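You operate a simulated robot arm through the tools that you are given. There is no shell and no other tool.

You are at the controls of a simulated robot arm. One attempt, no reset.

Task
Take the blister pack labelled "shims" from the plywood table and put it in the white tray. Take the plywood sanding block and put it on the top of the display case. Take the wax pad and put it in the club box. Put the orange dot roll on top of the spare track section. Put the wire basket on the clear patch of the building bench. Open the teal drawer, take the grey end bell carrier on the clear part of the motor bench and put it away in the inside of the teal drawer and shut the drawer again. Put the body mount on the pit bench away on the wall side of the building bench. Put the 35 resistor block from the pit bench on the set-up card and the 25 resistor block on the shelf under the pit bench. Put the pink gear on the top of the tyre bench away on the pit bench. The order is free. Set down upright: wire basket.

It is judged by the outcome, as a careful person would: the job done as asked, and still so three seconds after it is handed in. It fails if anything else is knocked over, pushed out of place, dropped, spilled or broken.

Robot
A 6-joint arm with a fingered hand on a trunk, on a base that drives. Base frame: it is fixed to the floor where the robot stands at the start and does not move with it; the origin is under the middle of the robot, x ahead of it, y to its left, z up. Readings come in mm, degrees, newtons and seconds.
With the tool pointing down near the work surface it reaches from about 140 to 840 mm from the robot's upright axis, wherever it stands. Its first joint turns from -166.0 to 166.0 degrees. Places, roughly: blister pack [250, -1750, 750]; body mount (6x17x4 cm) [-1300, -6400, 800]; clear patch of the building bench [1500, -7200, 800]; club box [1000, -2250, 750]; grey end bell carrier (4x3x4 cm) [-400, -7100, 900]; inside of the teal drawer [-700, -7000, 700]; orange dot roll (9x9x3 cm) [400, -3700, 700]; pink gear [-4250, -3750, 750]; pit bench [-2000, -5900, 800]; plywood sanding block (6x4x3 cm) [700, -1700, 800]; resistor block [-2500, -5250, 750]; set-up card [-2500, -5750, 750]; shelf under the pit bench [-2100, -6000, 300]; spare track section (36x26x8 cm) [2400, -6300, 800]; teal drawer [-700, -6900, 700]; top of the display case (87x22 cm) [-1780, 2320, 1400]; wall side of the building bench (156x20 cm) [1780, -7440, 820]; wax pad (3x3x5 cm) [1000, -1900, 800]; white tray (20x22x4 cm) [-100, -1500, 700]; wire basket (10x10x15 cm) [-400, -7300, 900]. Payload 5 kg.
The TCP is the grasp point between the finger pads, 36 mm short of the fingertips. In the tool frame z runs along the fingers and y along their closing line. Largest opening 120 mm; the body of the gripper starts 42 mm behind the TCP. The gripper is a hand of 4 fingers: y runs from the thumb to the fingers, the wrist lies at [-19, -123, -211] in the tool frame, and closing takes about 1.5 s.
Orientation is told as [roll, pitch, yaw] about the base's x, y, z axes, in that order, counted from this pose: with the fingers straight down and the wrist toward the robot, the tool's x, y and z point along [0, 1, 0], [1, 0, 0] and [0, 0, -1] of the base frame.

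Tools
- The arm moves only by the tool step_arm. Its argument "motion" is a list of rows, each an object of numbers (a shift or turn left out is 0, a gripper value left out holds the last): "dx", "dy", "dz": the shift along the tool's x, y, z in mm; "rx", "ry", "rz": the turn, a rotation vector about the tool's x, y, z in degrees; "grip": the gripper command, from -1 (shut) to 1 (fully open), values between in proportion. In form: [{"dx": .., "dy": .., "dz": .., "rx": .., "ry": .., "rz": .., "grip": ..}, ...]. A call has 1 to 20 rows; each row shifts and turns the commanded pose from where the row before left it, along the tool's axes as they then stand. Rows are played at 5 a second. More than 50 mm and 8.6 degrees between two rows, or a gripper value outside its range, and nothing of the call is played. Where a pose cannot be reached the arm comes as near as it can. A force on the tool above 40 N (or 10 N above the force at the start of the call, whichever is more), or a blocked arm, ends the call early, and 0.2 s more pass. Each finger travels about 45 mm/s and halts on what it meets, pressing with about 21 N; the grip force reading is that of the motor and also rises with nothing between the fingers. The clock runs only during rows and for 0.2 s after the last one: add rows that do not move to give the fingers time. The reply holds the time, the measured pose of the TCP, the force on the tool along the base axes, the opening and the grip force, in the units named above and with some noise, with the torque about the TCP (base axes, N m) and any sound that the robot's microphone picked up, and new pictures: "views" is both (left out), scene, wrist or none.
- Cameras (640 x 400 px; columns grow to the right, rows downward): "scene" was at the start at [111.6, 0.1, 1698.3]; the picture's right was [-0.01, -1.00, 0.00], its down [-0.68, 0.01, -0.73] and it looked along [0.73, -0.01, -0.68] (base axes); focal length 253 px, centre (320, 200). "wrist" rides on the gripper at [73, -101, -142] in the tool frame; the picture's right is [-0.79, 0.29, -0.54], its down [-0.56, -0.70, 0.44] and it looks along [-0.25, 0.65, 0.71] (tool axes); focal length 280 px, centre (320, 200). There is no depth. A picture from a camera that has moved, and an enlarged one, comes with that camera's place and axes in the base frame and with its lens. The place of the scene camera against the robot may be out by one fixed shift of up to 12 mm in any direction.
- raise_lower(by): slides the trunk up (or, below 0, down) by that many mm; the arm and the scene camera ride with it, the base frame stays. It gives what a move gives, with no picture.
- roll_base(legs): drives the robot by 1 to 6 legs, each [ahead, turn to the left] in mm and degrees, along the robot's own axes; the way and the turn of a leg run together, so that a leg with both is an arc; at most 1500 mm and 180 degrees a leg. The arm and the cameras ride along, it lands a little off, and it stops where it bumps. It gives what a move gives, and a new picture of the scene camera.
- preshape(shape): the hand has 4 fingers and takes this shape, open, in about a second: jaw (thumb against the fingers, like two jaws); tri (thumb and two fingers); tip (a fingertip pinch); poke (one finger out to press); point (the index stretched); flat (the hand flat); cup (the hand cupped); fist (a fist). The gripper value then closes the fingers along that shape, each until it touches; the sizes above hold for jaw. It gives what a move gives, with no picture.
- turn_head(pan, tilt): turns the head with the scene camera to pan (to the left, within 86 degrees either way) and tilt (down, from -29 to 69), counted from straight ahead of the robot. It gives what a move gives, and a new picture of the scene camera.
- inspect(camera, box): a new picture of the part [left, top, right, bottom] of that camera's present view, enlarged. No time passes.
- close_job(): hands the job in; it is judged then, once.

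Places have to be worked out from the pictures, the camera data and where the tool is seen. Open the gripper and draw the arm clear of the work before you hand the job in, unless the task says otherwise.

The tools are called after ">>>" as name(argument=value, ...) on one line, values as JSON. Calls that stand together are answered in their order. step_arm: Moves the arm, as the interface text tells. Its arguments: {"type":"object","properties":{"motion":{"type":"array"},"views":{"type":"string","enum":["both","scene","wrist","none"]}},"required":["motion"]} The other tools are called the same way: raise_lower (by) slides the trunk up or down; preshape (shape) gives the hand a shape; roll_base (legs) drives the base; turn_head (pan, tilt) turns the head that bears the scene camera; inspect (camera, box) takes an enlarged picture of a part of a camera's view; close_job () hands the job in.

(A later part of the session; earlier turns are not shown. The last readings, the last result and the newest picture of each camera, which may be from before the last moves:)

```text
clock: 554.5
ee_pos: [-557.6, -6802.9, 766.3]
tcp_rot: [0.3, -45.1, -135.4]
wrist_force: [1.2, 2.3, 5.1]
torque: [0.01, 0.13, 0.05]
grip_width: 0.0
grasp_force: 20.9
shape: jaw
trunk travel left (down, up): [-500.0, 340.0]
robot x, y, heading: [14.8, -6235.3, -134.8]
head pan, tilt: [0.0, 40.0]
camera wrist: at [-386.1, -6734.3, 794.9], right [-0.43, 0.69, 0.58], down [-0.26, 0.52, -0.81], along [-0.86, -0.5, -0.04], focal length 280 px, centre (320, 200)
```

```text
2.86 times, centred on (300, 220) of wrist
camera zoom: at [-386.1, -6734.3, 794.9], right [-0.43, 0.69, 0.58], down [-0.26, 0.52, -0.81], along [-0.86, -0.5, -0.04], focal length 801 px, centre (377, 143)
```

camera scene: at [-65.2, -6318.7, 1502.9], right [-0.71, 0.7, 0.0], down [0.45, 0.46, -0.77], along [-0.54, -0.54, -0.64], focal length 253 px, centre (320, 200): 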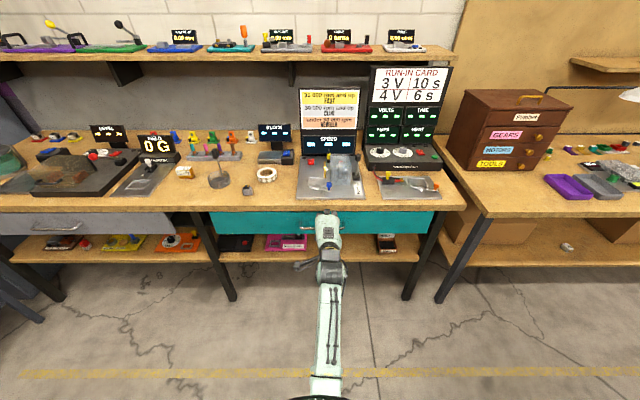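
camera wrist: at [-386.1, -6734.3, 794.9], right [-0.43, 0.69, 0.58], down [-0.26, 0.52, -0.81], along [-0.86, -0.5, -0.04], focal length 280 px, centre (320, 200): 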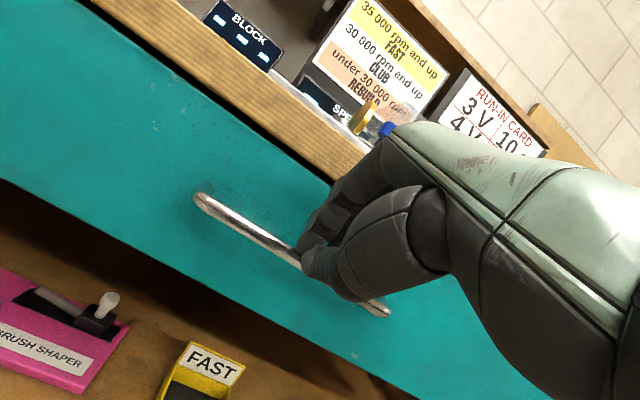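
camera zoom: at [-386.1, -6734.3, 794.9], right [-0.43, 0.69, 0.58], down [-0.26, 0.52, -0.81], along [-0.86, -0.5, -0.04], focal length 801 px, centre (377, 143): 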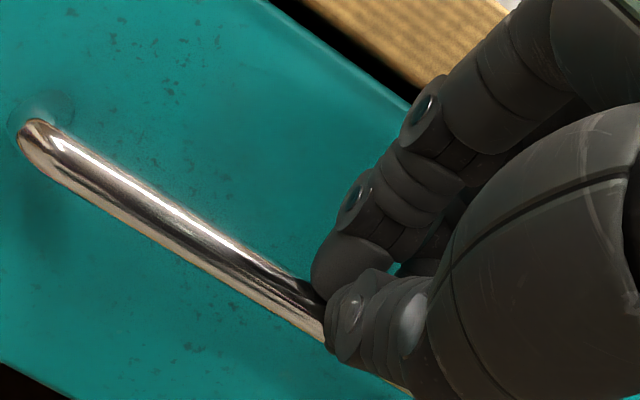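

The fingers closed just in front of the bar. I open, advance 12 mm and close again.

>>> step_arm(motion=[{"dz": -6, "grip": -0.7}, {"grip": -0.45}, {}, {"dz": 8}, {"dz": 6}, {"dz": 5}, {}], views="wrist")

>>> inspect(camera="wrist", box=[200, 150, 400, 290])

```text
clock: 556.1
ee_pos: [-567.3, -6810.0, 755.6]
tcp_rot: [0.2, -45.0, -135.4]
wrist_force: [0.2, 0.0, 0.6]
torque: [-0.01, 0.0, -0.02]
grip_width: 32.7
grasp_force: 0.1
shape: jaw
trunk travel left (down, up): [-500.0, 340.0]
robot x, y, heading: [16.9, -6243.9, -134.9]
head pan, tilt: [0.0, 40.0]
camera wrist: at [-395.0, -6741.6, 785.4], right [-0.43, 0.69, 0.58], down [-0.26, 0.52, -0.81], along [-0.86, -0.5, -0.04], focal length 280 px, centre (320, 200)
```

wrist: 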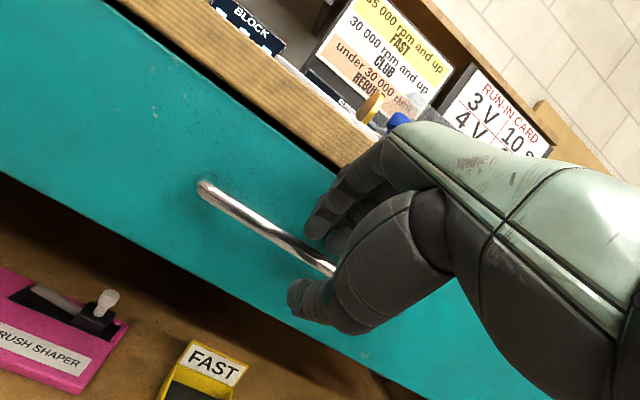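

```text
2.86 times, centred on (300, 220) of wrist
camera zoom: at [-395.0, -6741.6, 785.4], right [-0.43, 0.69, 0.58], down [-0.26, 0.52, -0.81], along [-0.86, -0.5, -0.04], focal length 801 px, centre (377, 143)
```

zoom: 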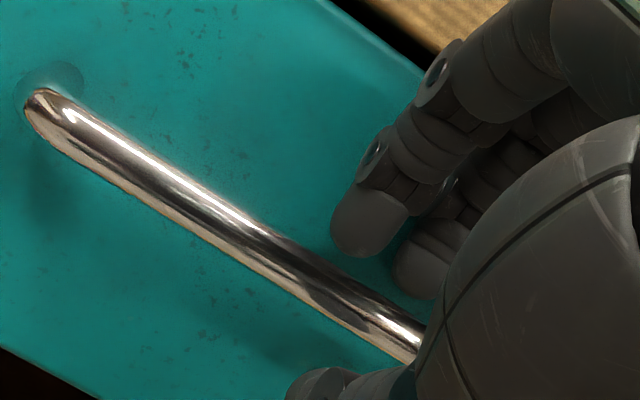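

>>> step_arm(motion=[{"grip": -0.7}, {"grip": -0.9}, {"grip": -1}, {}, {}, {}], views="wrist")

>>> inspect(camera="wrist", box=[200, 150, 400, 290])

```text
clock: 557.5
ee_pos: [-569.2, -6810.9, 755.9]
tcp_rot: [0.2, -44.9, -135.3]
wrist_force: [-0.2, -1.0, -1.1]
torque: [0.04, 0.07, 0.08]
grip_width: 6.6
grasp_force: 20.5
shape: jaw
trunk travel left (down, up): [-500.0, 340.0]
robot x, y, heading: [18.0, -6240.8, -135.0]
head pan, tilt: [0.0, 40.0]
camera wrist: at [-395.0, -6741.6, 785.2], right [-0.43, 0.69, 0.59], down [-0.26, 0.52, -0.81], along [-0.86, -0.5, -0.04], focal length 280 px, centre (320, 200)
```

wrist: 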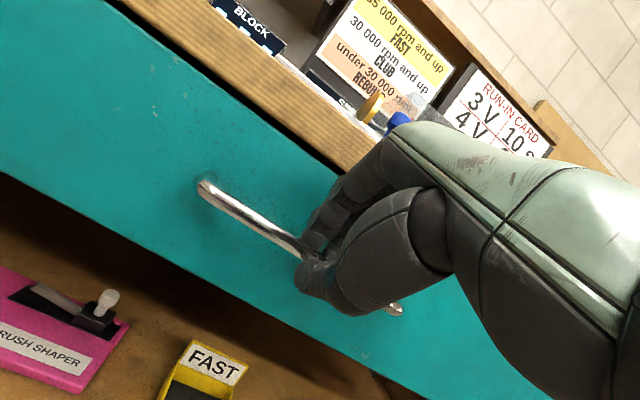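

```text
2.86 times, centred on (300, 220) of wrist
camera zoom: at [-395.0, -6741.6, 785.2], right [-0.43, 0.69, 0.59], down [-0.26, 0.52, -0.81], along [-0.86, -0.5, -0.04], focal length 801 px, centre (377, 143)
```

zoom: 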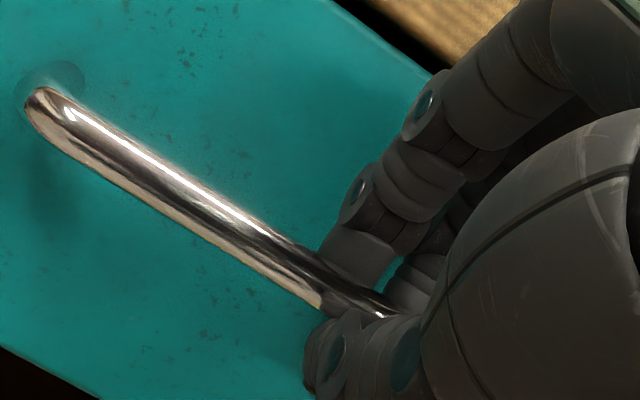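

The bar is gripped (6.6 mm). I pull straight back by small steps.

>>> step_arm(motion=[{"dy": -11, "dz": -11}, {"dy": -14, "dz": -14}, {"dy": -14, "dz": -14}, {}], views="both")

```text
clock: 558.5
ee_pos: [-527.8, -6770.8, 754.4]
tcp_rot: [0.3, -44.9, -135.6]
wrist_force: [-4.6, 3.4, -2.5]
torque: [0.14, 0.08, -0.09]
grip_width: 6.2
grasp_force: 21.2
shape: jaw
trunk travel left (down, up): [-500.0, 340.0]
robot x, y, heading: [21.0, -6239.4, -135.0]
head pan, tilt: [0.0, 40.0]
camera scene: at [-66.8, -6319.0, 1502.8], right [-0.71, 0.7, 0.0], down [0.45, 0.46, -0.77], along [-0.54, -0.54, -0.64], focal length 253 px, centre (320, 200)
camera wrist: at [-355.4, -6702.5, 785.2], right [-0.43, 0.69, 0.58], down [-0.26, 0.53, -0.81], along [-0.86, -0.5, -0.04], focal length 280 px, centre (320, 200)
```

scene: 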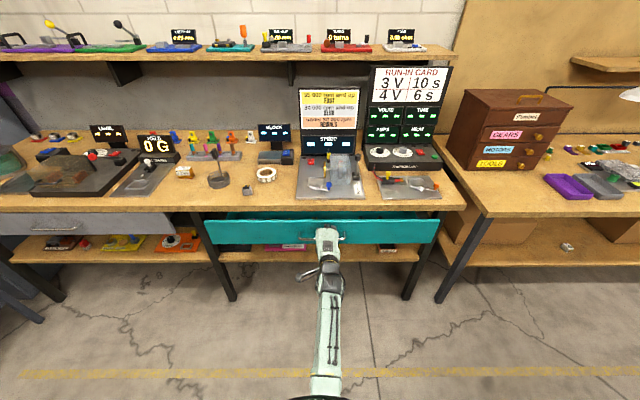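
wrist: 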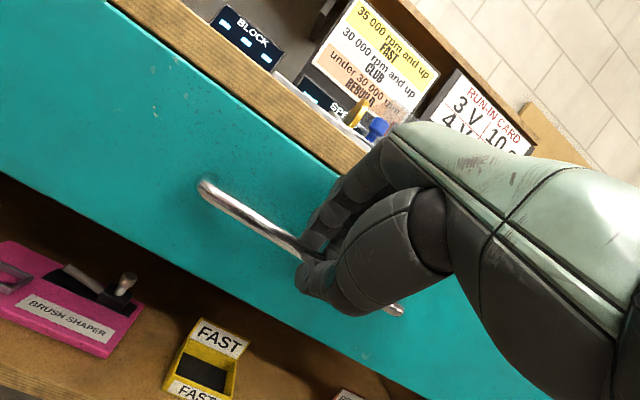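

The drawer slides. I pull it further by driving the base straight back 150 mm.

>>> roll_base(legs=[[-150, 0]])

>>> step_arm(motion=[{}], views="wrist")

```text
clock: 559.9
ee_pos: [-425.1, -6666.4, 756.1]
tcp_rot: [0.3, -45.0, -135.5]
wrist_force: [-7.3, 6.1, -4.9]
torque: [0.17, 0.11, -0.15]
grip_width: 6.3
grasp_force: 20.6
shape: jaw
trunk travel left (down, up): [-500.0, 340.0]
robot x, y, heading: [120.5, -6134.9, -134.5]
head pan, tilt: [0.0, 40.0]
camera scene: at [37.6, -6213.1, 1502.9], right [-0.71, 0.7, 0.0], down [0.45, 0.46, -0.77], along [-0.54, -0.54, -0.64], focal length 253 px, centre (320, 200)
```

scene: 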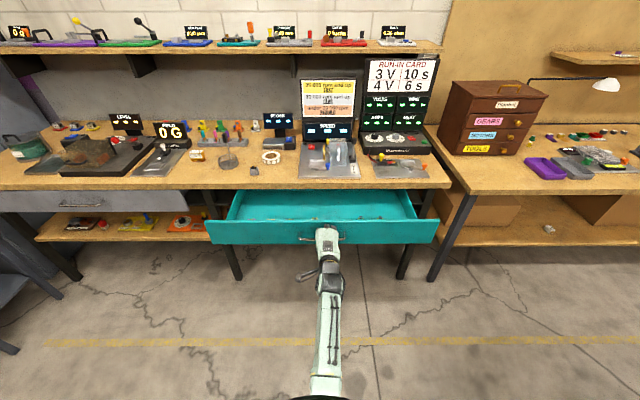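

```text
clock: 560.3
ee_pos: [-423.8, -6665.4, 755.9]
tcp_rot: [0.2, -44.9, -135.5]
wrist_force: [-2.6, 2.1, -1.2]
torque: [0.09, 0.1, -0.04]
grip_width: 6.4
grasp_force: 21.0
shape: jaw
trunk travel left (down, up): [-500.0, 340.0]
robot x, y, heading: [121.1, -6137.6, -134.9]
head pan, tilt: [0.0, 40.0]
camera wrist: at [-251.4, -6597.2, 785.2], right [-0.43, 0.69, 0.59], down [-0.26, 0.53, -0.81], along [-0.86, -0.5, -0.04], focal length 280 px, centre (320, 200)
```

wrist: 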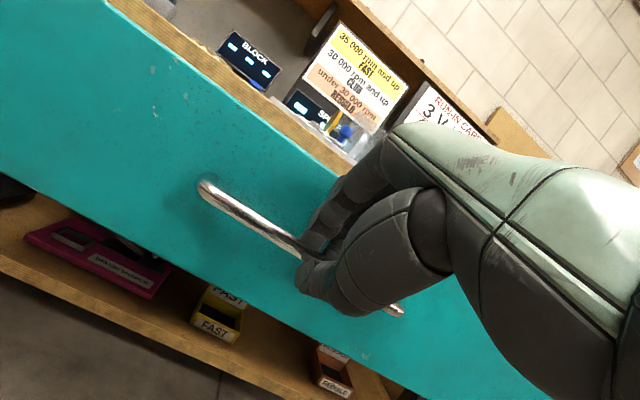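

The drawer is open about 200 mm. I release the handle and back the hand off along its own direction.

>>> step_arm(motion=[{"grip": -0.7}, {"grip": -0.4}, {}, {"dz": -20}, {"dz": -30}, {"dz": -40}, {"dz": -40}, {"dz": -40}, {}], views="scene")

>>> inspect(camera="scene", box=[190, 140, 450, 260])

```text
clock: 562.3
ee_pos: [-339.9, -6583.4, 875.6]
tcp_rot: [0.2, -44.9, -135.5]
wrist_force: [0.3, -0.7, -1.0]
torque: [0.02, -0.03, 0.07]
grip_width: 35.7
grasp_force: 0.1
shape: jaw
trunk travel left (down, up): [-500.0, 340.0]
robot x, y, heading: [122.0, -6136.6, -134.5]
head pan, tilt: [0.0, 40.0]
camera scene: at [37.8, -6214.7, 1502.8], right [-0.71, 0.7, 0.0], down [0.45, 0.46, -0.77], along [-0.54, -0.54, -0.64], focal length 253 px, centre (320, 200)
```

scene: 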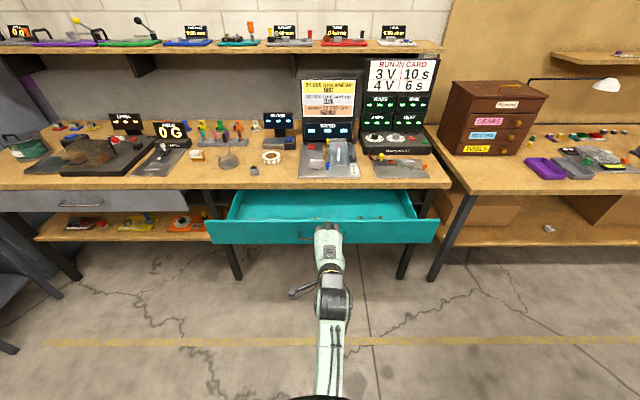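

```text
2.46 times, centred on (320, 200) of scene
camera zoom: at [37.8, -6214.7, 1502.8], right [-0.71, 0.7, 0.0], down [0.45, 0.46, -0.77], along [-0.54, -0.54, -0.64], focal length 623 px, centre (320, 200)
```

zoom: 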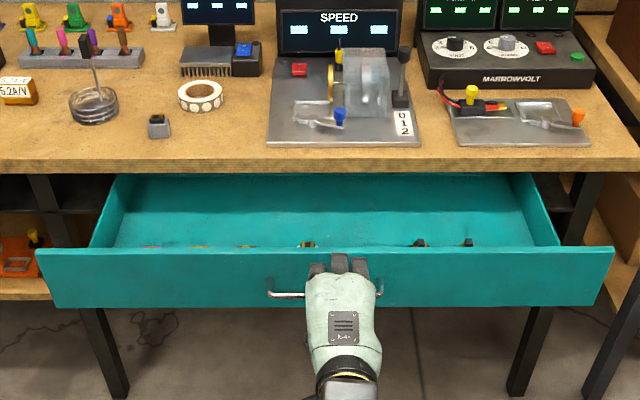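

The drawer's back part is free; a few small pieces stand near its front. I level the hand and raise it, then drive to where both carrier and drawer are in reach.

>>> step_arm(motion=[{"rx": 8.5}, {"rx": 8.5}, {"rx": 8.5}, {"rx": 8.5}, {"rx": 8.5}, {"rx": 2.4, "grip": 0}, {"grip": 0.2}, {}], views="none")

>>> raise_lower(by=200)

>>> roll_base(legs=[[0, 25.6], [308, 0], [0, -26]])

>>> turn_head(pan=0, tilt=40)

>>> inspect(camera="scene", box=[200, 180, 400, 310])

```text
clock: 564.1
ee_pos: [-338.0, -6583.1, 877.7]
tcp_rot: [0.2, 0.0, -135.3]
wrist_force: [0.4, 0.5, 0.0]
torque: [-0.02, -0.04, 0.0]
grip_width: 71.4
grasp_force: 0.1
shape: jaw
trunk travel left (down, up): [-500.0, 340.0]
robot x, y, heading: [119.6, -6132.9, -134.6]
head pan, tilt: [0.0, 40.0]
```

```text
clock: 566.3
ee_pos: [-339.4, -6583.5, 1076.0]
tcp_rot: [0.1, 0.1, -135.3]
wrist_force: [-1.0, -0.4, -0.5]
torque: [-0.02, 0.0, -0.04]
grip_width: 71.5
grasp_force: 0.1
shape: jaw
trunk travel left (down, up): [-700.0, 140.0]
robot x, y, heading: [120.0, -6131.4, -134.6]
head pan, tilt: [0.0, 40.0]
```

```text
clock: 571.5
ee_pos: [-438.5, -6872.1, 1077.0]
tcp_rot: [0.2, -0.1, -135.2]
wrist_force: [-0.4, 0.6, -0.9]
torque: [-0.03, 0.02, -0.01]
grip_width: 71.4
grasp_force: 0.1
shape: jaw
trunk travel left (down, up): [-700.0, 140.0]
robot x, y, heading: [20.1, -6424.4, -134.7]
head pan, tilt: [0.0, 40.0]
camera scene: at [-61.7, -6503.0, 1702.9], right [-0.71, 0.7, 0.0], down [0.45, 0.46, -0.77], along [-0.54, -0.54, -0.64], focal length 253 px, centre (320, 200)
```

scene: 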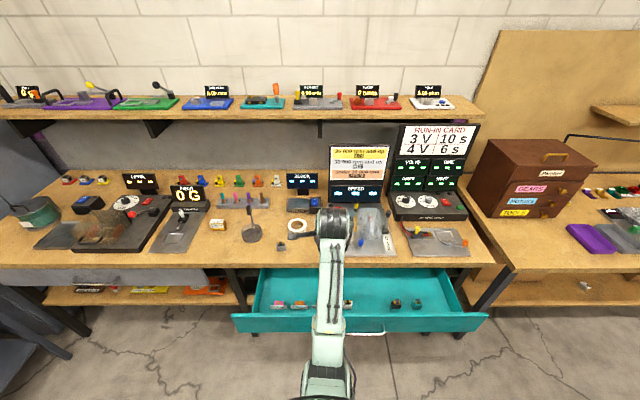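

```text
clock: 572.1
ee_pos: [-438.9, -6870.1, 1076.8]
tcp_rot: [0.2, -0.1, -135.2]
wrist_force: [0.6, -0.1, 0.2]
torque: [-0.04, -0.02, -0.02]
grip_width: 71.5
grasp_force: 0.1
shape: jaw
trunk travel left (down, up): [-700.0, 140.0]
robot x, y, heading: [19.7, -6421.8, -134.7]
head pan, tilt: [0.0, 40.0]
camera scene: at [-61.8, -6502.9, 1702.9], right [-0.71, 0.7, 0.0], down [0.45, 0.46, -0.77], along [-0.54, -0.54, -0.64], focal length 253 px, centre (320, 200)
```

scene: 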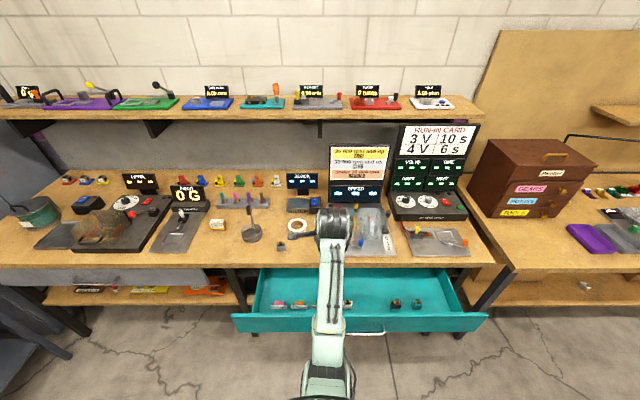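

```text
3.08 times, centred on (300, 245) of scene
camera zoom: at [-61.8, -6502.9, 1702.9], right [-0.71, 0.7, 0.0], down [0.45, 0.46, -0.77], along [-0.54, -0.54, -0.64], focal length 778 px, centre (382, 62)
```

zoom: 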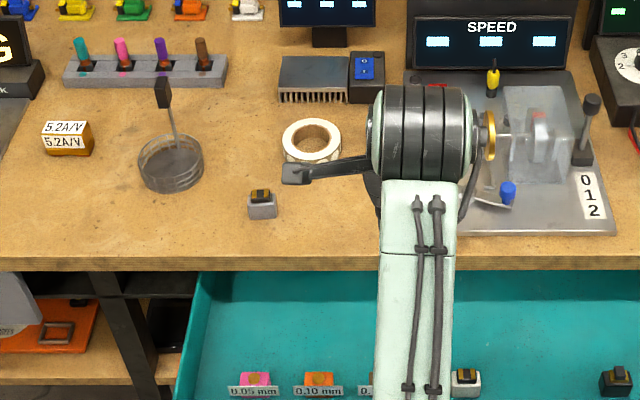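

I lower the trunk a bit and move over the carrier at about (-428, -7107).

>>> raise_lower(by=-80)

>>> step_arm(motion=[{"dx": 35, "dy": 32}, {"dx": 35, "dy": 32}, {"dx": 35, "dy": 32}, {"dx": 35, "dy": 32}, {"dx": 36, "dy": 31}, {"dz": 35}, {}], views="wrist")

```text
clock: 573.3
ee_pos: [-439.3, -6871.7, 997.5]
tcp_rot: [0.1, -0.1, -135.2]
wrist_force: [0.3, 0.4, -0.7]
torque: [0.02, 0.03, 0.01]
grip_width: 71.6
grasp_force: 0.0
shape: jaw
trunk travel left (down, up): [-620.0, 220.0]
robot x, y, heading: [22.2, -6419.5, -134.5]
head pan, tilt: [0.0, 40.0]
```

```text
clock: 574.9
ee_pos: [-424.2, -7106.3, 963.1]
tcp_rot: [0.1, -0.1, -135.2]
wrist_force: [0.1, -0.7, 0.4]
torque: [0.0, -0.03, 0.0]
grip_width: 72.2
grasp_force: 0.2
shape: jaw
trunk travel left (down, up): [-620.0, 220.0]
robot x, y, heading: [22.6, -6421.6, -134.9]
head pan, tilt: [0.0, 40.0]
camera wrist: at [-302.9, -7087.0, 1104.9], right [-0.76, 0.36, 0.54], down [0.1, 0.89, -0.45], along [-0.64, -0.28, -0.71], focal length 280 px, centre (320, 200)
```

wrist: 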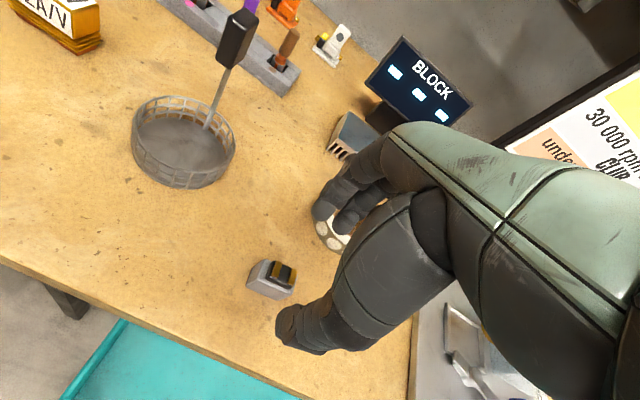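

The carrier is right below. I descend and grip it.

>>> step_arm(motion=[{"dy": 2, "dx": 2, "dz": 30}, {"dz": 25}, {"dz": 10}, {}], views="wrist")

```text
clock: 575.9
ee_pos: [-426.5, -7112.1, 896.9]
tcp_rot: [0.1, 0.0, -135.3]
wrist_force: [0.3, 0.3, 0.3]
torque: [-0.04, 0.01, -0.01]
grip_width: 71.8
grasp_force: 0.0
shape: jaw
trunk travel left (down, up): [-620.0, 220.0]
robot x, y, heading: [21.3, -6419.5, -134.6]
head pan, tilt: [0.0, 40.0]
camera wrist: at [-304.1, -7092.6, 1039.2], right [-0.76, 0.36, 0.54], down [0.1, 0.89, -0.44], along [-0.64, -0.28, -0.71], focal length 280 px, centre (320, 200)
```

wrist: 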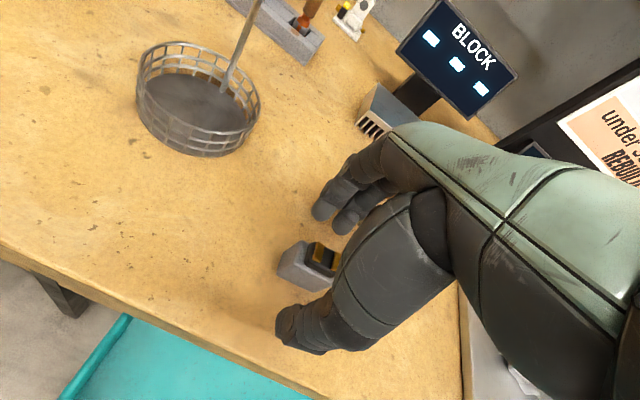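

>>> step_arm(motion=[{"dz": 3}, {"grip": -0.1}, {"grip": -0.4}, {"grip": -0.7}, {"grip": -1}, {}, {}, {}, {"dz": -10}, {"dz": -25}, {"dz": -30}, {}], views="wrist")

```text
clock: 578.5
ee_pos: [-427.5, -7110.5, 959.7]
tcp_rot: [0.3, 0.0, -135.2]
wrist_force: [-1.2, 0.0, -1.0]
torque: [-0.02, -0.01, 0.02]
grip_width: 17.6
grasp_force: 21.0
shape: jaw
trunk travel left (down, up): [-620.0, 220.0]
robot x, y, heading: [23.2, -6427.8, -134.6]
head pan, tilt: [0.0, 40.0]
camera wrist: at [-305.3, -7091.2, 1101.7], right [-0.76, 0.36, 0.54], down [0.1, 0.89, -0.44], along [-0.64, -0.28, -0.71], focal length 280 px, centre (320, 200)
```

wrist: 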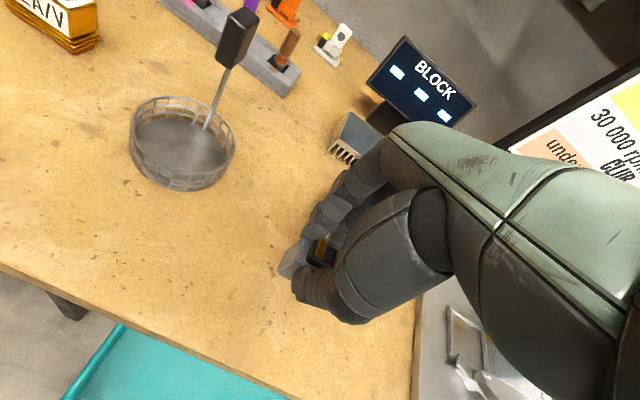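

The carrier is held. I carry it back over the open drawer and along to the free gap near P 4343.

>>> step_arm(motion=[{"dy": -40}, {"dy": -40}, {"dy": -40}, {"dy": -40}, {"dx": -42.4}, {"dx": -42.4}, {"dx": -42.4}, {"dx": -42.4}, {"dx": -42.4}, {"dx": -42.4}, {"dx": -42.4}, {"dx": -42.4}, {"dx": -42.4}, {}], views="both")

```text
clock: 581.5
ee_pos: [-583.5, -6730.0, 959.1]
tcp_rot: [0.2, -0.1, -135.2]
wrist_force: [0.1, 0.6, -1.0]
torque: [0.02, 0.0, 0.0]
grip_width: 17.6
grasp_force: 20.7
shape: jaw
trunk travel left (down, up): [-620.0, 220.0]
robot x, y, heading: [16.4, -6420.1, -134.7]
head pan, tilt: [0.0, 40.0]
camera scene: at [-60.8, -6503.9, 1622.9], right [-0.71, 0.7, 0.0], down [0.45, 0.46, -0.77], along [-0.54, -0.54, -0.64], focal length 253 px, centre (320, 200)
camera wrist: at [-459.7, -6711.2, 1101.6], right [-0.76, 0.36, 0.54], down [0.1, 0.89, -0.44], along [-0.64, -0.28, -0.71], focal length 280 px, centre (320, 200)
```

scene: 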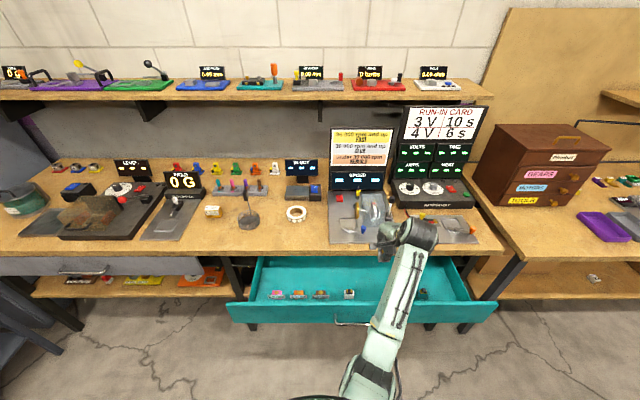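
wrist: 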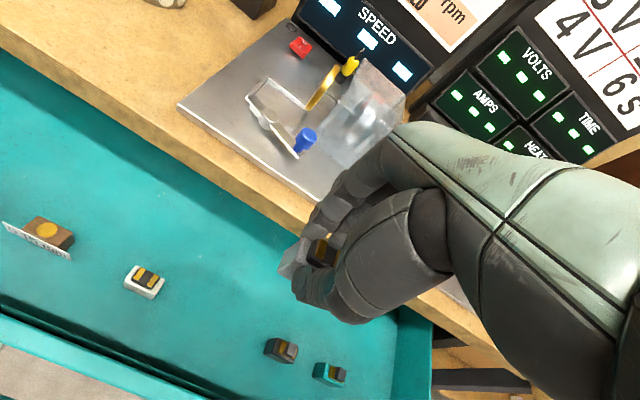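

The gap between the white and the black piece is right below. I shift 14 mm toward me and lower into the drawer.

>>> step_arm(motion=[{"dy": -14}, {"dz": 40}, {"dz": 40}, {"dz": 40}, {"dz": 30}, {}], views="both")

```text
clock: 582.9
ee_pos: [-572.3, -6718.8, 806.0]
tcp_rot: [0.2, -0.1, -135.2]
wrist_force: [0.1, -0.6, -0.7]
torque: [0.0, -0.04, -0.01]
grip_width: 18.0
grasp_force: 21.1
shape: jaw
trunk travel left (down, up): [-620.0, 220.0]
robot x, y, heading: [17.6, -6420.9, -134.8]
head pan, tilt: [0.0, 40.0]
camera scene: at [-61.5, -6502.8, 1622.9], right [-0.71, 0.7, 0.0], down [0.45, 0.46, -0.77], along [-0.54, -0.54, -0.64], focal length 253 px, centre (320, 200)
camera wrist: at [-451.4, -6699.0, 948.8], right [-0.76, 0.36, 0.54], down [0.1, 0.89, -0.45], along [-0.64, -0.28, -0.71], focal length 280 px, centre (320, 200)
```

scene: 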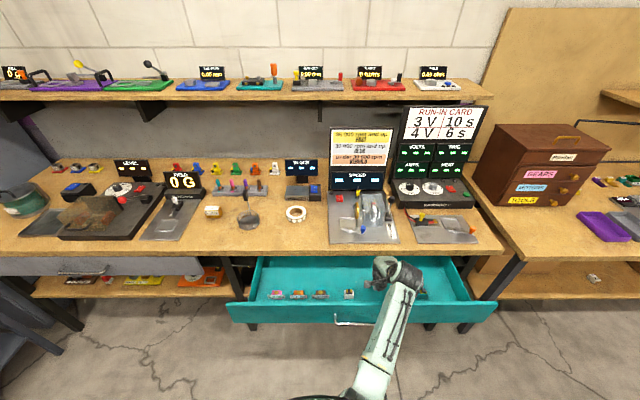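
wrist: 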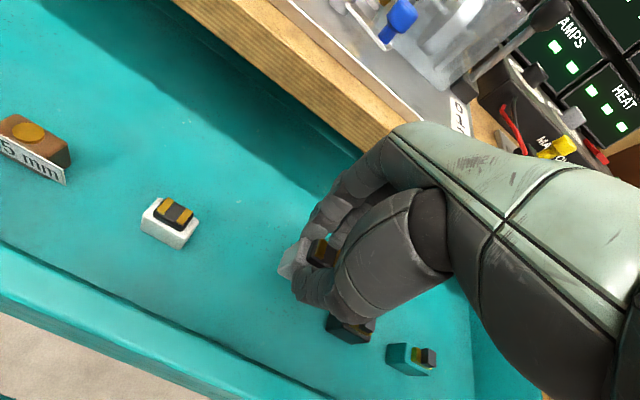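

I center a bit more in the gap and lower on to the drawer floor.

>>> step_arm(motion=[{"dx": 8}, {"dz": 20}, {"dz": 20}, {"dz": 8}, {}], views="none")

>>> step_arm(motion=[{"dz": 4}, {}], views="none")

>>> step_arm(motion=[{"dz": 4}, {}], views="wrist")

```text
clock: 584.1
ee_pos: [-567.1, -6723.9, 759.4]
tcp_rot: [0.2, -0.2, -135.2]
wrist_force: [0.3, -0.3, 0.0]
torque: [0.01, -0.01, -0.03]
grip_width: 17.5
grasp_force: 20.7
shape: jaw
trunk travel left (down, up): [-620.0, 220.0]
robot x, y, heading: [23.6, -6421.2, -134.5]
head pan, tilt: [0.0, 40.0]
```

```text
clock: 584.7
ee_pos: [-567.1, -6725.8, 755.3]
tcp_rot: [0.2, -0.1, -135.1]
wrist_force: [-2.0, -0.6, -1.2]
torque: [0.03, -0.02, -0.01]
grip_width: 17.6
grasp_force: 21.1
shape: jaw
trunk travel left (down, up): [-620.0, 220.0]
robot x, y, heading: [25.5, -6425.7, -134.5]
head pan, tilt: [0.0, 40.0]
```

```text
clock: 585.3
ee_pos: [-565.5, -6724.3, 751.5]
tcp_rot: [0.3, 0.0, -135.2]
wrist_force: [0.2, -0.1, -0.6]
torque: [-0.01, 0.04, -0.02]
grip_width: 17.6
grasp_force: 21.1
shape: jaw
trunk travel left (down, up): [-620.0, 220.0]
robot x, y, heading: [21.1, -6420.7, -134.7]
head pan, tilt: [0.0, 40.0]
camera wrist: at [-443.9, -6704.3, 894.4], right [-0.76, 0.36, 0.54], down [0.1, 0.89, -0.44], along [-0.64, -0.28, -0.71], focal length 280 px, centre (320, 200)
```

wrist: 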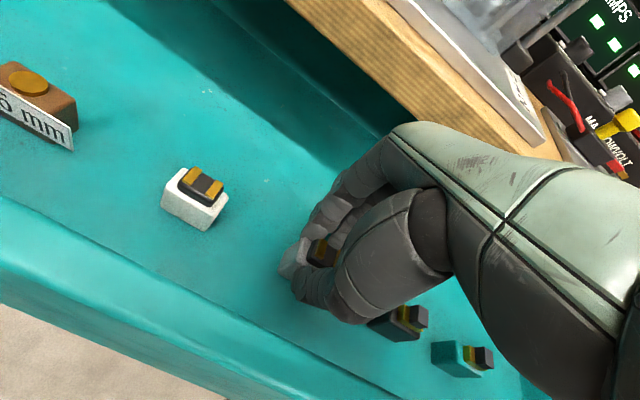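

>>> step_arm(motion=[{"dz": 4}, {}], views="none")

>>> step_arm(motion=[{"dz": 4}, {}], views="none")

>>> step_arm(motion=[{"dz": 4}, {}], views="none")

>>> step_arm(motion=[{"dz": 4}, {}], views="wrist")

```text
clock: 585.9
ee_pos: [-566.6, -6722.4, 747.1]
tcp_rot: [0.2, -0.1, -135.2]
wrist_force: [0.4, -1.2, -0.2]
torque: [-0.03, 0.01, -0.02]
grip_width: 17.8
grasp_force: 21.1
shape: jaw
trunk travel left (down, up): [-620.0, 220.0]
robot x, y, heading: [22.2, -6423.1, -134.7]
head pan, tilt: [0.0, 40.0]
```

```text
clock: 586.5
ee_pos: [-567.1, -6723.0, 744.0]
tcp_rot: [0.2, -0.1, -135.2]
wrist_force: [0.1, 0.6, -2.3]
torque: [0.0, 0.0, -0.01]
grip_width: 17.4
grasp_force: 20.7
shape: jaw
trunk travel left (down, up): [-620.0, 220.0]
robot x, y, heading: [23.7, -6422.6, -134.8]
head pan, tilt: [0.0, 40.0]
```

```text
clock: 587.1
ee_pos: [-565.7, -6724.9, 740.5]
tcp_rot: [0.1, 0.1, -135.2]
wrist_force: [-0.2, 0.1, -0.3]
torque: [0.0, 0.04, -0.02]
grip_width: 18.0
grasp_force: 21.7
shape: jaw
trunk travel left (down, up): [-620.0, 220.0]
robot x, y, heading: [21.2, -6422.2, -134.7]
head pan, tilt: [0.0, 40.0]
```

```text
clock: 587.7
ee_pos: [-566.0, -6724.3, 735.2]
tcp_rot: [0.1, -0.1, -135.2]
wrist_force: [0.3, -0.3, 0.3]
torque: [-0.06, -0.02, 0.03]
grip_width: 17.6
grasp_force: 20.6
shape: jaw
trunk travel left (down, up): [-620.0, 220.0]
robot x, y, heading: [18.3, -6421.4, -134.6]
head pan, tilt: [0.0, 40.0]
camera wrist: at [-444.2, -6704.4, 878.4], right [-0.76, 0.36, 0.54], down [0.1, 0.89, -0.45], along [-0.64, -0.28, -0.71], focal length 280 px, centre (320, 200)
```

wrist: 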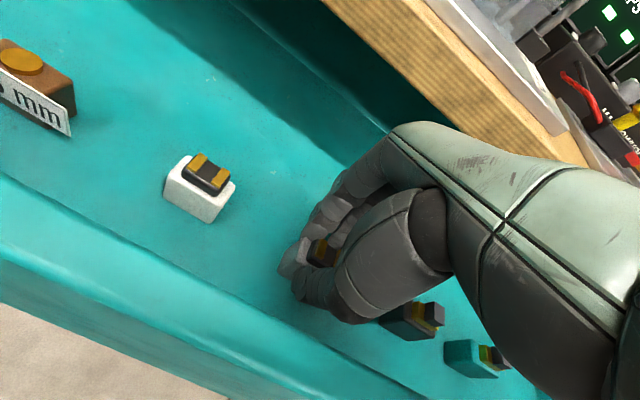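

>>> step_arm(motion=[{"dz": 4}, {}], views="none")

>>> step_arm(motion=[{"dz": 4}, {}], views="none")

>>> step_arm(motion=[{"dz": 4}, {}], views="none")

>>> step_arm(motion=[{"dz": 4}, {}], views="wrist")

```text
clock: 588.3
ee_pos: [-567.4, -6725.1, 734.7]
tcp_rot: [0.1, -0.4, -135.2]
wrist_force: [0.2, -1.1, 15.0]
torque: [-0.11, 0.09, -0.01]
grip_width: 18.4
grasp_force: 21.2
shape: jaw
trunk travel left (down, up): [-620.0, 220.0]
robot x, y, heading: [17.7, -6425.5, -134.6]
head pan, tilt: [0.0, 40.0]
```

```text
clock: 588.9
ee_pos: [-566.6, -6723.8, 732.3]
tcp_rot: [0.1, -0.6, -135.2]
wrist_force: [-0.2, -2.3, 36.2]
torque: [-0.13, 0.09, 0.01]
grip_width: 20.7
grasp_force: 20.6
shape: jaw
trunk travel left (down, up): [-620.0, 220.0]
robot x, y, heading: [21.9, -6418.2, -134.8]
head pan, tilt: [0.0, 40.0]
```

```text
clock: 589.5
ee_pos: [-565.3, -6723.2, 720.0]
tcp_rot: [0.2, 0.2, -135.2]
wrist_force: [-0.3, -0.3, 2.3]
torque: [-0.23, -0.2, 0.06]
grip_width: 17.6
grasp_force: 21.2
shape: jaw
trunk travel left (down, up): [-620.0, 220.0]
robot x, y, heading: [19.0, -6420.5, -134.7]
head pan, tilt: [0.0, 40.0]
```

```text
clock: 590.1
ee_pos: [-565.8, -6722.6, 720.1]
tcp_rot: [0.2, -0.1, -135.2]
wrist_force: [-0.3, -0.1, 8.9]
torque: [-0.11, -0.04, 0.05]
grip_width: 17.6
grasp_force: 21.0
shape: jaw
trunk travel left (down, up): [-620.0, 220.0]
robot x, y, heading: [22.6, -6423.1, -134.9]
head pan, tilt: [0.0, 40.0]
camera wrist: at [-443.8, -6703.8, 862.2], right [-0.76, 0.36, 0.54], down [0.1, 0.89, -0.45], along [-0.64, -0.28, -0.71], focal length 280 px, centre (320, 200)
```

wrist: 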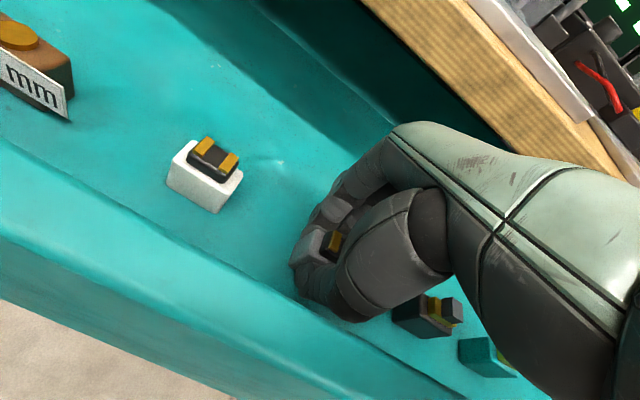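

The carrier stands on the drawer floor (the hand slid down over it a bit). I ease up, open and lift out.

>>> step_arm(motion=[{"dz": -2}, {"grip": -0.6}, {"grip": -0.3}, {"grip": -0.1}, {}, {}, {"dz": -15}, {"dz": -30}, {"dz": -40}, {"dz": -40}, {"dz": -40}, {}], views="wrist")

```text
clock: 592.7
ee_pos: [-570.0, -6724.3, 887.3]
tcp_rot: [0.2, 0.0, -135.2]
wrist_force: [0.5, 0.1, 0.5]
torque: [0.0, 0.02, 0.0]
grip_width: 53.8
grasp_force: 0.0
shape: jaw
trunk travel left (down, up): [-620.0, 220.0]
robot x, y, heading: [21.2, -6424.0, -134.8]
head pan, tilt: [0.0, 40.0]
camera wrist: at [-446.8, -6704.6, 1030.1], right [-0.76, 0.36, 0.54], down [0.1, 0.89, -0.44], along [-0.64, -0.28, -0.71], focal length 280 px, centre (320, 200)
```

wrist: 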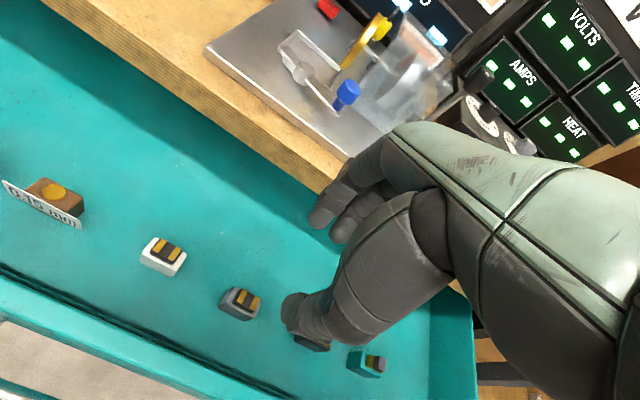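

The grey carrier stands in the row inside the drawer. Now to shut it: I lift, step back in line with the drawer's middle and pitch the closed hand to push.

>>> step_arm(motion=[{"dz": -40, "dy": -30}, {"dz": -40, "dy": -40}, {"dz": -20, "dy": -40}, {}], views="none")

>>> roll_base(legs=[[0, 35.4], [-239, 0], [0, -35.6]])

```text
refused: row 2 steps farther than a row can; nothing moved
```

```text
clock: 598.5
ee_pos: [-529.3, -6494.0, 887.3]
tcp_rot: [0.2, -0.2, -134.7]
wrist_force: [-0.2, 0.0, 1.0]
torque: [0.0, -0.01, -0.02]
grip_width: 53.4
grasp_force: 0.0
shape: jaw
trunk travel left (down, up): [-620.0, 220.0]
robot x, y, heading: [57.0, -6185.2, -134.1]
head pan, tilt: [0.0, 40.0]
camera scene: at [-23.9, -6268.0, 1622.9], right [-0.72, 0.7, 0.0], down [0.45, 0.46, -0.77], along [-0.53, -0.55, -0.64], focal length 253 px, centre (320, 200)
```

scene: 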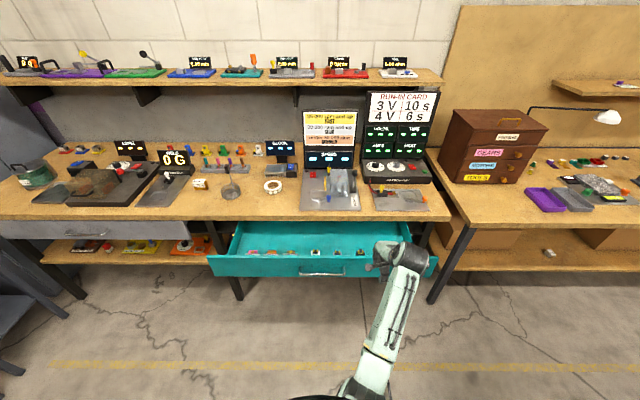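

I bring the hand to the drawer's middle, close the fingers and pitch it -45°.

>>> step_arm(motion=[{"dx": 39, "grip": -0.4}, {"dx": 39, "grip": -0.7}, {"dx": 39, "grip": -1}, {"dx": 39}, {"dx": 39}, {"rx": -8.5}, {"rx": -8.5}, {"rx": -8.5}, {"rx": -8.5}, {"rx": -8.5}, {"rx": -2.5}, {}], views="none")

```text
clock: 601.1
ee_pos: [-390.6, -6631.0, 886.4]
tcp_rot: [0.2, -45.1, -134.9]
wrist_force: [0.0, 0.4, -0.3]
torque: [0.0, -0.01, -0.04]
grip_width: 0.0
grasp_force: 20.7
shape: jaw
trunk travel left (down, up): [-620.0, 220.0]
robot x, y, heading: [59.5, -6186.3, -134.2]
head pan, tilt: [0.0, 40.0]
```

>>> raise_lower(by=-84)

>>> step_arm(motion=[{"dy": 10, "dz": 10}, {"dy": 10, "dz": 10}, {}], views="both")

```text
clock: 602.3
ee_pos: [-389.8, -6631.8, 802.6]
tcp_rot: [0.3, -45.1, -134.7]
wrist_force: [0.0, 0.1, 0.1]
torque: [0.0, 0.0, -0.04]
grip_width: 0.1
grasp_force: 21.1
shape: jaw
trunk travel left (down, up): [-536.0, 304.0]
robot x, y, heading: [56.6, -6186.2, -134.1]
head pan, tilt: [0.0, 40.0]
```

```text
clock: 603.1
ee_pos: [-408.9, -6651.3, 802.8]
tcp_rot: [0.2, -45.1, -134.8]
wrist_force: [-1.0, -0.3, 0.6]
torque: [0.0, -0.01, 0.03]
grip_width: 0.0
grasp_force: 21.1
shape: jaw
trunk travel left (down, up): [-536.0, 304.0]
robot x, y, heading: [59.9, -6187.5, -134.2]
head pan, tilt: [0.0, 40.0]
camera scene: at [-23.5, -6267.9, 1538.9], right [-0.72, 0.7, 0.0], down [0.45, 0.46, -0.77], along [-0.53, -0.55, -0.64], focal length 253 px, centre (320, 200)
camera wrist: at [-236.7, -6580.4, 832.5], right [-0.44, 0.68, 0.58], down [-0.27, 0.52, -0.81], along [-0.86, -0.51, -0.04], focal length 280 px, centre (320, 200)
```

scene: 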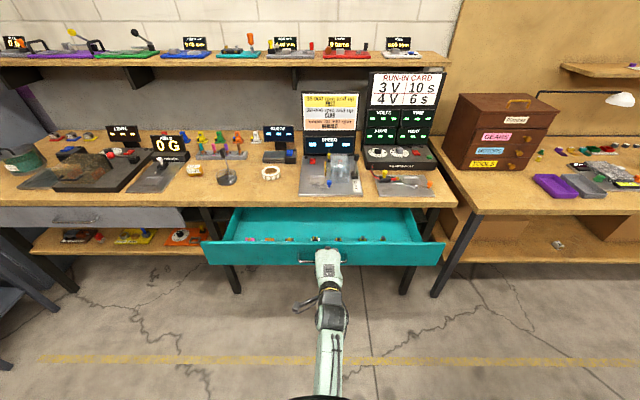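
wrist: 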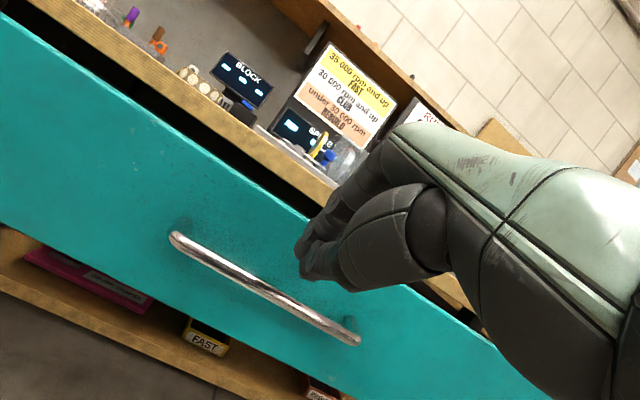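

The fingertips face the panel between handle and top edge. I push by driving forward.

>>> roll_base(legs=[[150, 0]])

```text
clock: 604.6
ee_pos: [-515.1, -6758.6, 803.0]
tcp_rot: [0.2, -45.0, -134.9]
wrist_force: [-0.1, 0.8, -1.4]
torque: [0.0, -0.01, -0.01]
grip_width: 0.2
grasp_force: 20.9
shape: jaw
trunk travel left (down, up): [-536.0, 304.0]
robot x, y, heading: [-46.1, -6294.6, -134.3]
head pan, tilt: [0.0, 40.0]
camera scene: at [-128.9, -6375.8, 1538.8], right [-0.72, 0.7, 0.0], down [0.45, 0.46, -0.77], along [-0.53, -0.55, -0.64], focal length 253 px, centre (320, 200)
```

scene: 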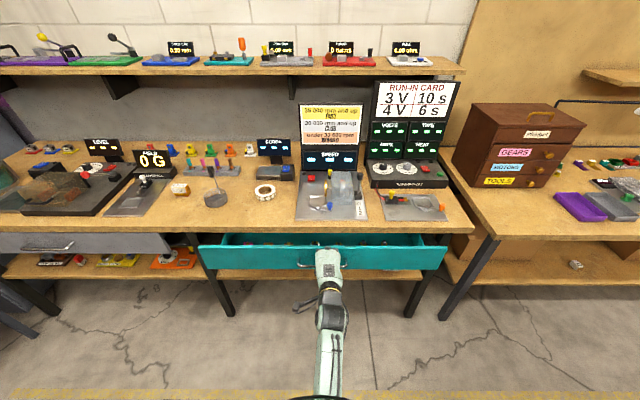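

It slides in. I drive 70 mm more, then finish with the arm.

>>> roll_base(legs=[[65, 0]])

>>> step_arm(motion=[{"dy": 4, "dz": 4}, {"dy": 4, "dz": 4}, {}], views="both")

```text
clock: 605.6
ee_pos: [-559.9, -6805.3, 802.4]
tcp_rot: [0.1, -44.9, -135.0]
wrist_force: [-0.5, -0.1, -0.6]
torque: [0.04, -0.01, 0.01]
grip_width: 0.0
grasp_force: 20.9
shape: jaw
trunk travel left (down, up): [-536.0, 304.0]
robot x, y, heading: [-94.3, -6343.5, -134.3]
head pan, tilt: [0.0, 40.0]
camera scene: at [-175.1, -6423.3, 1538.7], right [-0.72, 0.7, 0.0], down [0.45, 0.46, -0.77], along [-0.53, -0.55, -0.64], focal length 253 px, centre (320, 200)
```

scene: 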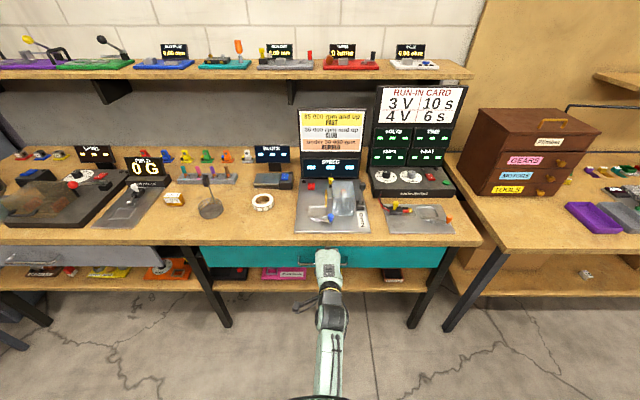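

```text
clock: 606.4
ee_pos: [-566.3, -6812.4, 803.7]
tcp_rot: [0.2, -45.0, -134.9]
wrist_force: [-0.4, 0.3, 0.1]
torque: [0.0, -0.02, 0.0]
grip_width: 0.2
grasp_force: 20.7
shape: jaw
trunk travel left (down, up): [-536.0, 304.0]
robot x, y, heading: [-89.8, -6338.6, -134.3]
head pan, tilt: [0.0, 40.0]
camera scene: at [-173.2, -6421.4, 1538.9], right [-0.72, 0.7, 0.0], down [0.45, 0.46, -0.77], along [-0.53, -0.55, -0.64], focal length 253 px, centre (320, 200)
camera wrist: at [-394.3, -6741.6, 832.7], right [-0.44, 0.68, 0.58], down [-0.27, 0.52, -0.81], along [-0.86, -0.51, -0.04], focal length 280 px, centre (320, 200)
```

scene: 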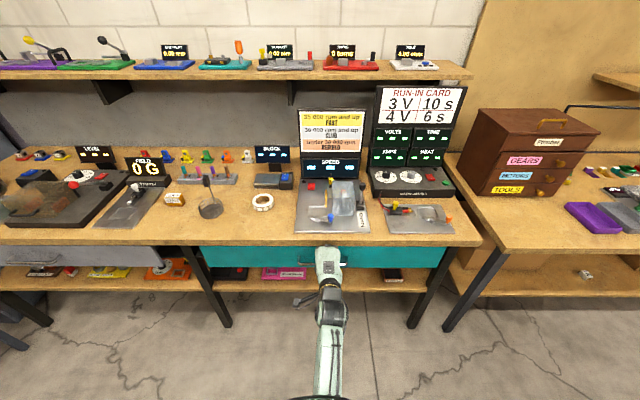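
wrist: 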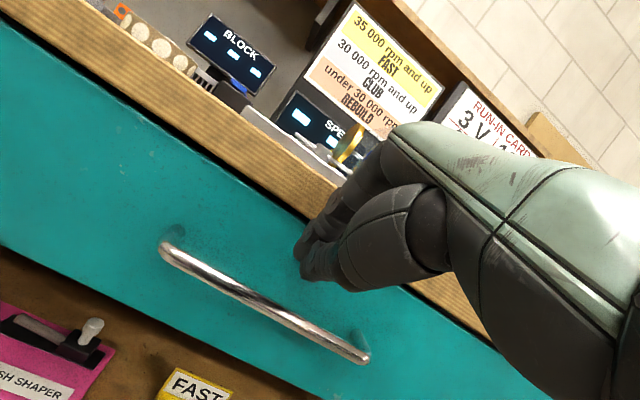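

Nearly shut. I push on in small steps until it meets its stop.

>>> step_arm(motion=[{"dy": 4, "dz": 4}, {"dy": 4, "dz": 4}, {}], views="none")

>>> step_arm(motion=[{"dy": 4, "dz": 4}, {}], views="wrist")

```text
clock: 607.2
ee_pos: [-574.2, -6821.4, 803.4]
tcp_rot: [0.2, -45.1, -134.9]
wrist_force: [-0.2, 0.1, -0.5]
torque: [0.0, -0.05, 0.01]
grip_width: 0.0
grasp_force: 21.3
shape: jaw
trunk travel left (down, up): [-536.0, 304.0]
robot x, y, heading: [-91.6, -6340.6, -134.4]
head pan, tilt: [0.0, 40.0]
```

```text
clock: 607.8
ee_pos: [-576.8, -6823.4, 804.7]
tcp_rot: [0.2, -45.1, -134.9]
wrist_force: [10.9, 11.7, 2.7]
torque: [-0.07, 0.13, -0.24]
grip_width: 0.1
grasp_force: 21.1
shape: jaw
trunk travel left (down, up): [-536.0, 304.0]
robot x, y, heading: [-91.7, -6342.3, -134.3]
head pan, tilt: [0.0, 40.0]
camera wrist: at [-405.2, -6752.6, 833.3], right [-0.43, 0.69, 0.58], down [-0.27, 0.52, -0.81], along [-0.86, -0.51, -0.04], focal length 280 px, centre (320, 200)
```

wrist: 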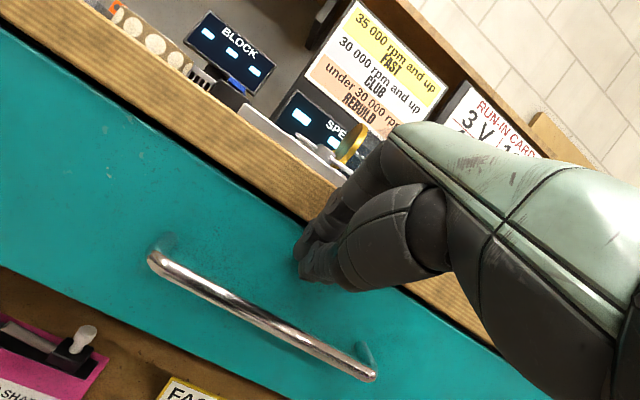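

>>> step_arm(motion=[{"dy": 3, "dz": 3}, {}], views="none")

>>> inspect(camera="scene", box=[180, 230, 460, 300])

```text
clock: 608.4
ee_pos: [-579.8, -6825.2, 806.6]
tcp_rot: [0.2, -45.3, -134.9]
wrist_force: [20.0, 22.3, 9.4]
torque: [-0.01, 0.2, -0.41]
grip_width: 0.1
grasp_force: 21.0
shape: jaw
trunk travel left (down, up): [-536.0, 304.0]
robot x, y, heading: [-93.5, -6345.4, -134.2]
head pan, tilt: [0.0, 40.0]
```

```text
2.29 times, centred on (320, 265) of scene
camera zoom: at [-169.6, -6417.6, 1539.4], right [-0.72, 0.7, 0.0], down [0.45, 0.46, -0.77], along [-0.54, -0.55, -0.64], focal length 578 px, centre (320, 51)
```

zoom: 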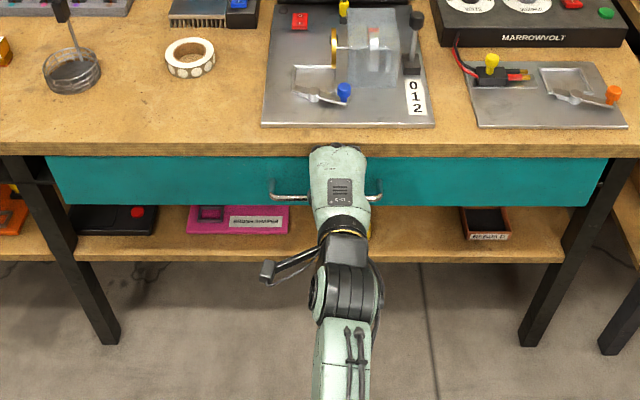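

The drawer is shut flush. I back the hand off, level and raise it.

>>> step_arm(motion=[{"dy": -14, "dz": -14}, {"dz": -30}, {"dz": -40}, {"dz": -40}, {"rx": 8.5}, {"rx": 8.5}, {"rx": 8.5}, {"rx": 8.5}, {"rx": 8.5}, {"rx": 2.6}, {}], views="none")

>>> raise_lower(by=250)

```text
clock: 610.8
ee_pos: [-513.5, -6757.9, 879.3]
tcp_rot: [0.1, 0.1, -134.7]
wrist_force: [-0.3, 0.1, 0.4]
torque: [-0.01, 0.01, 0.0]
grip_width: 0.0
grasp_force: 21.1
shape: jaw
trunk travel left (down, up): [-536.0, 304.0]
robot x, y, heading: [-91.9, -6340.1, -134.0]
head pan, tilt: [0.0, 40.0]
```

```text
clock: 613.4
ee_pos: [-514.3, -6758.2, 1131.0]
tcp_rot: [0.1, 0.1, -134.7]
wrist_force: [1.0, 0.1, 0.4]
torque: [-0.03, 0.0, -0.01]
grip_width: 0.2
grasp_force: 20.6
shape: jaw
trunk travel left (down, up): [-786.0, 54.0]
robot x, y, heading: [-91.6, -6336.0, -134.2]
head pan, tilt: [0.0, 40.0]
```

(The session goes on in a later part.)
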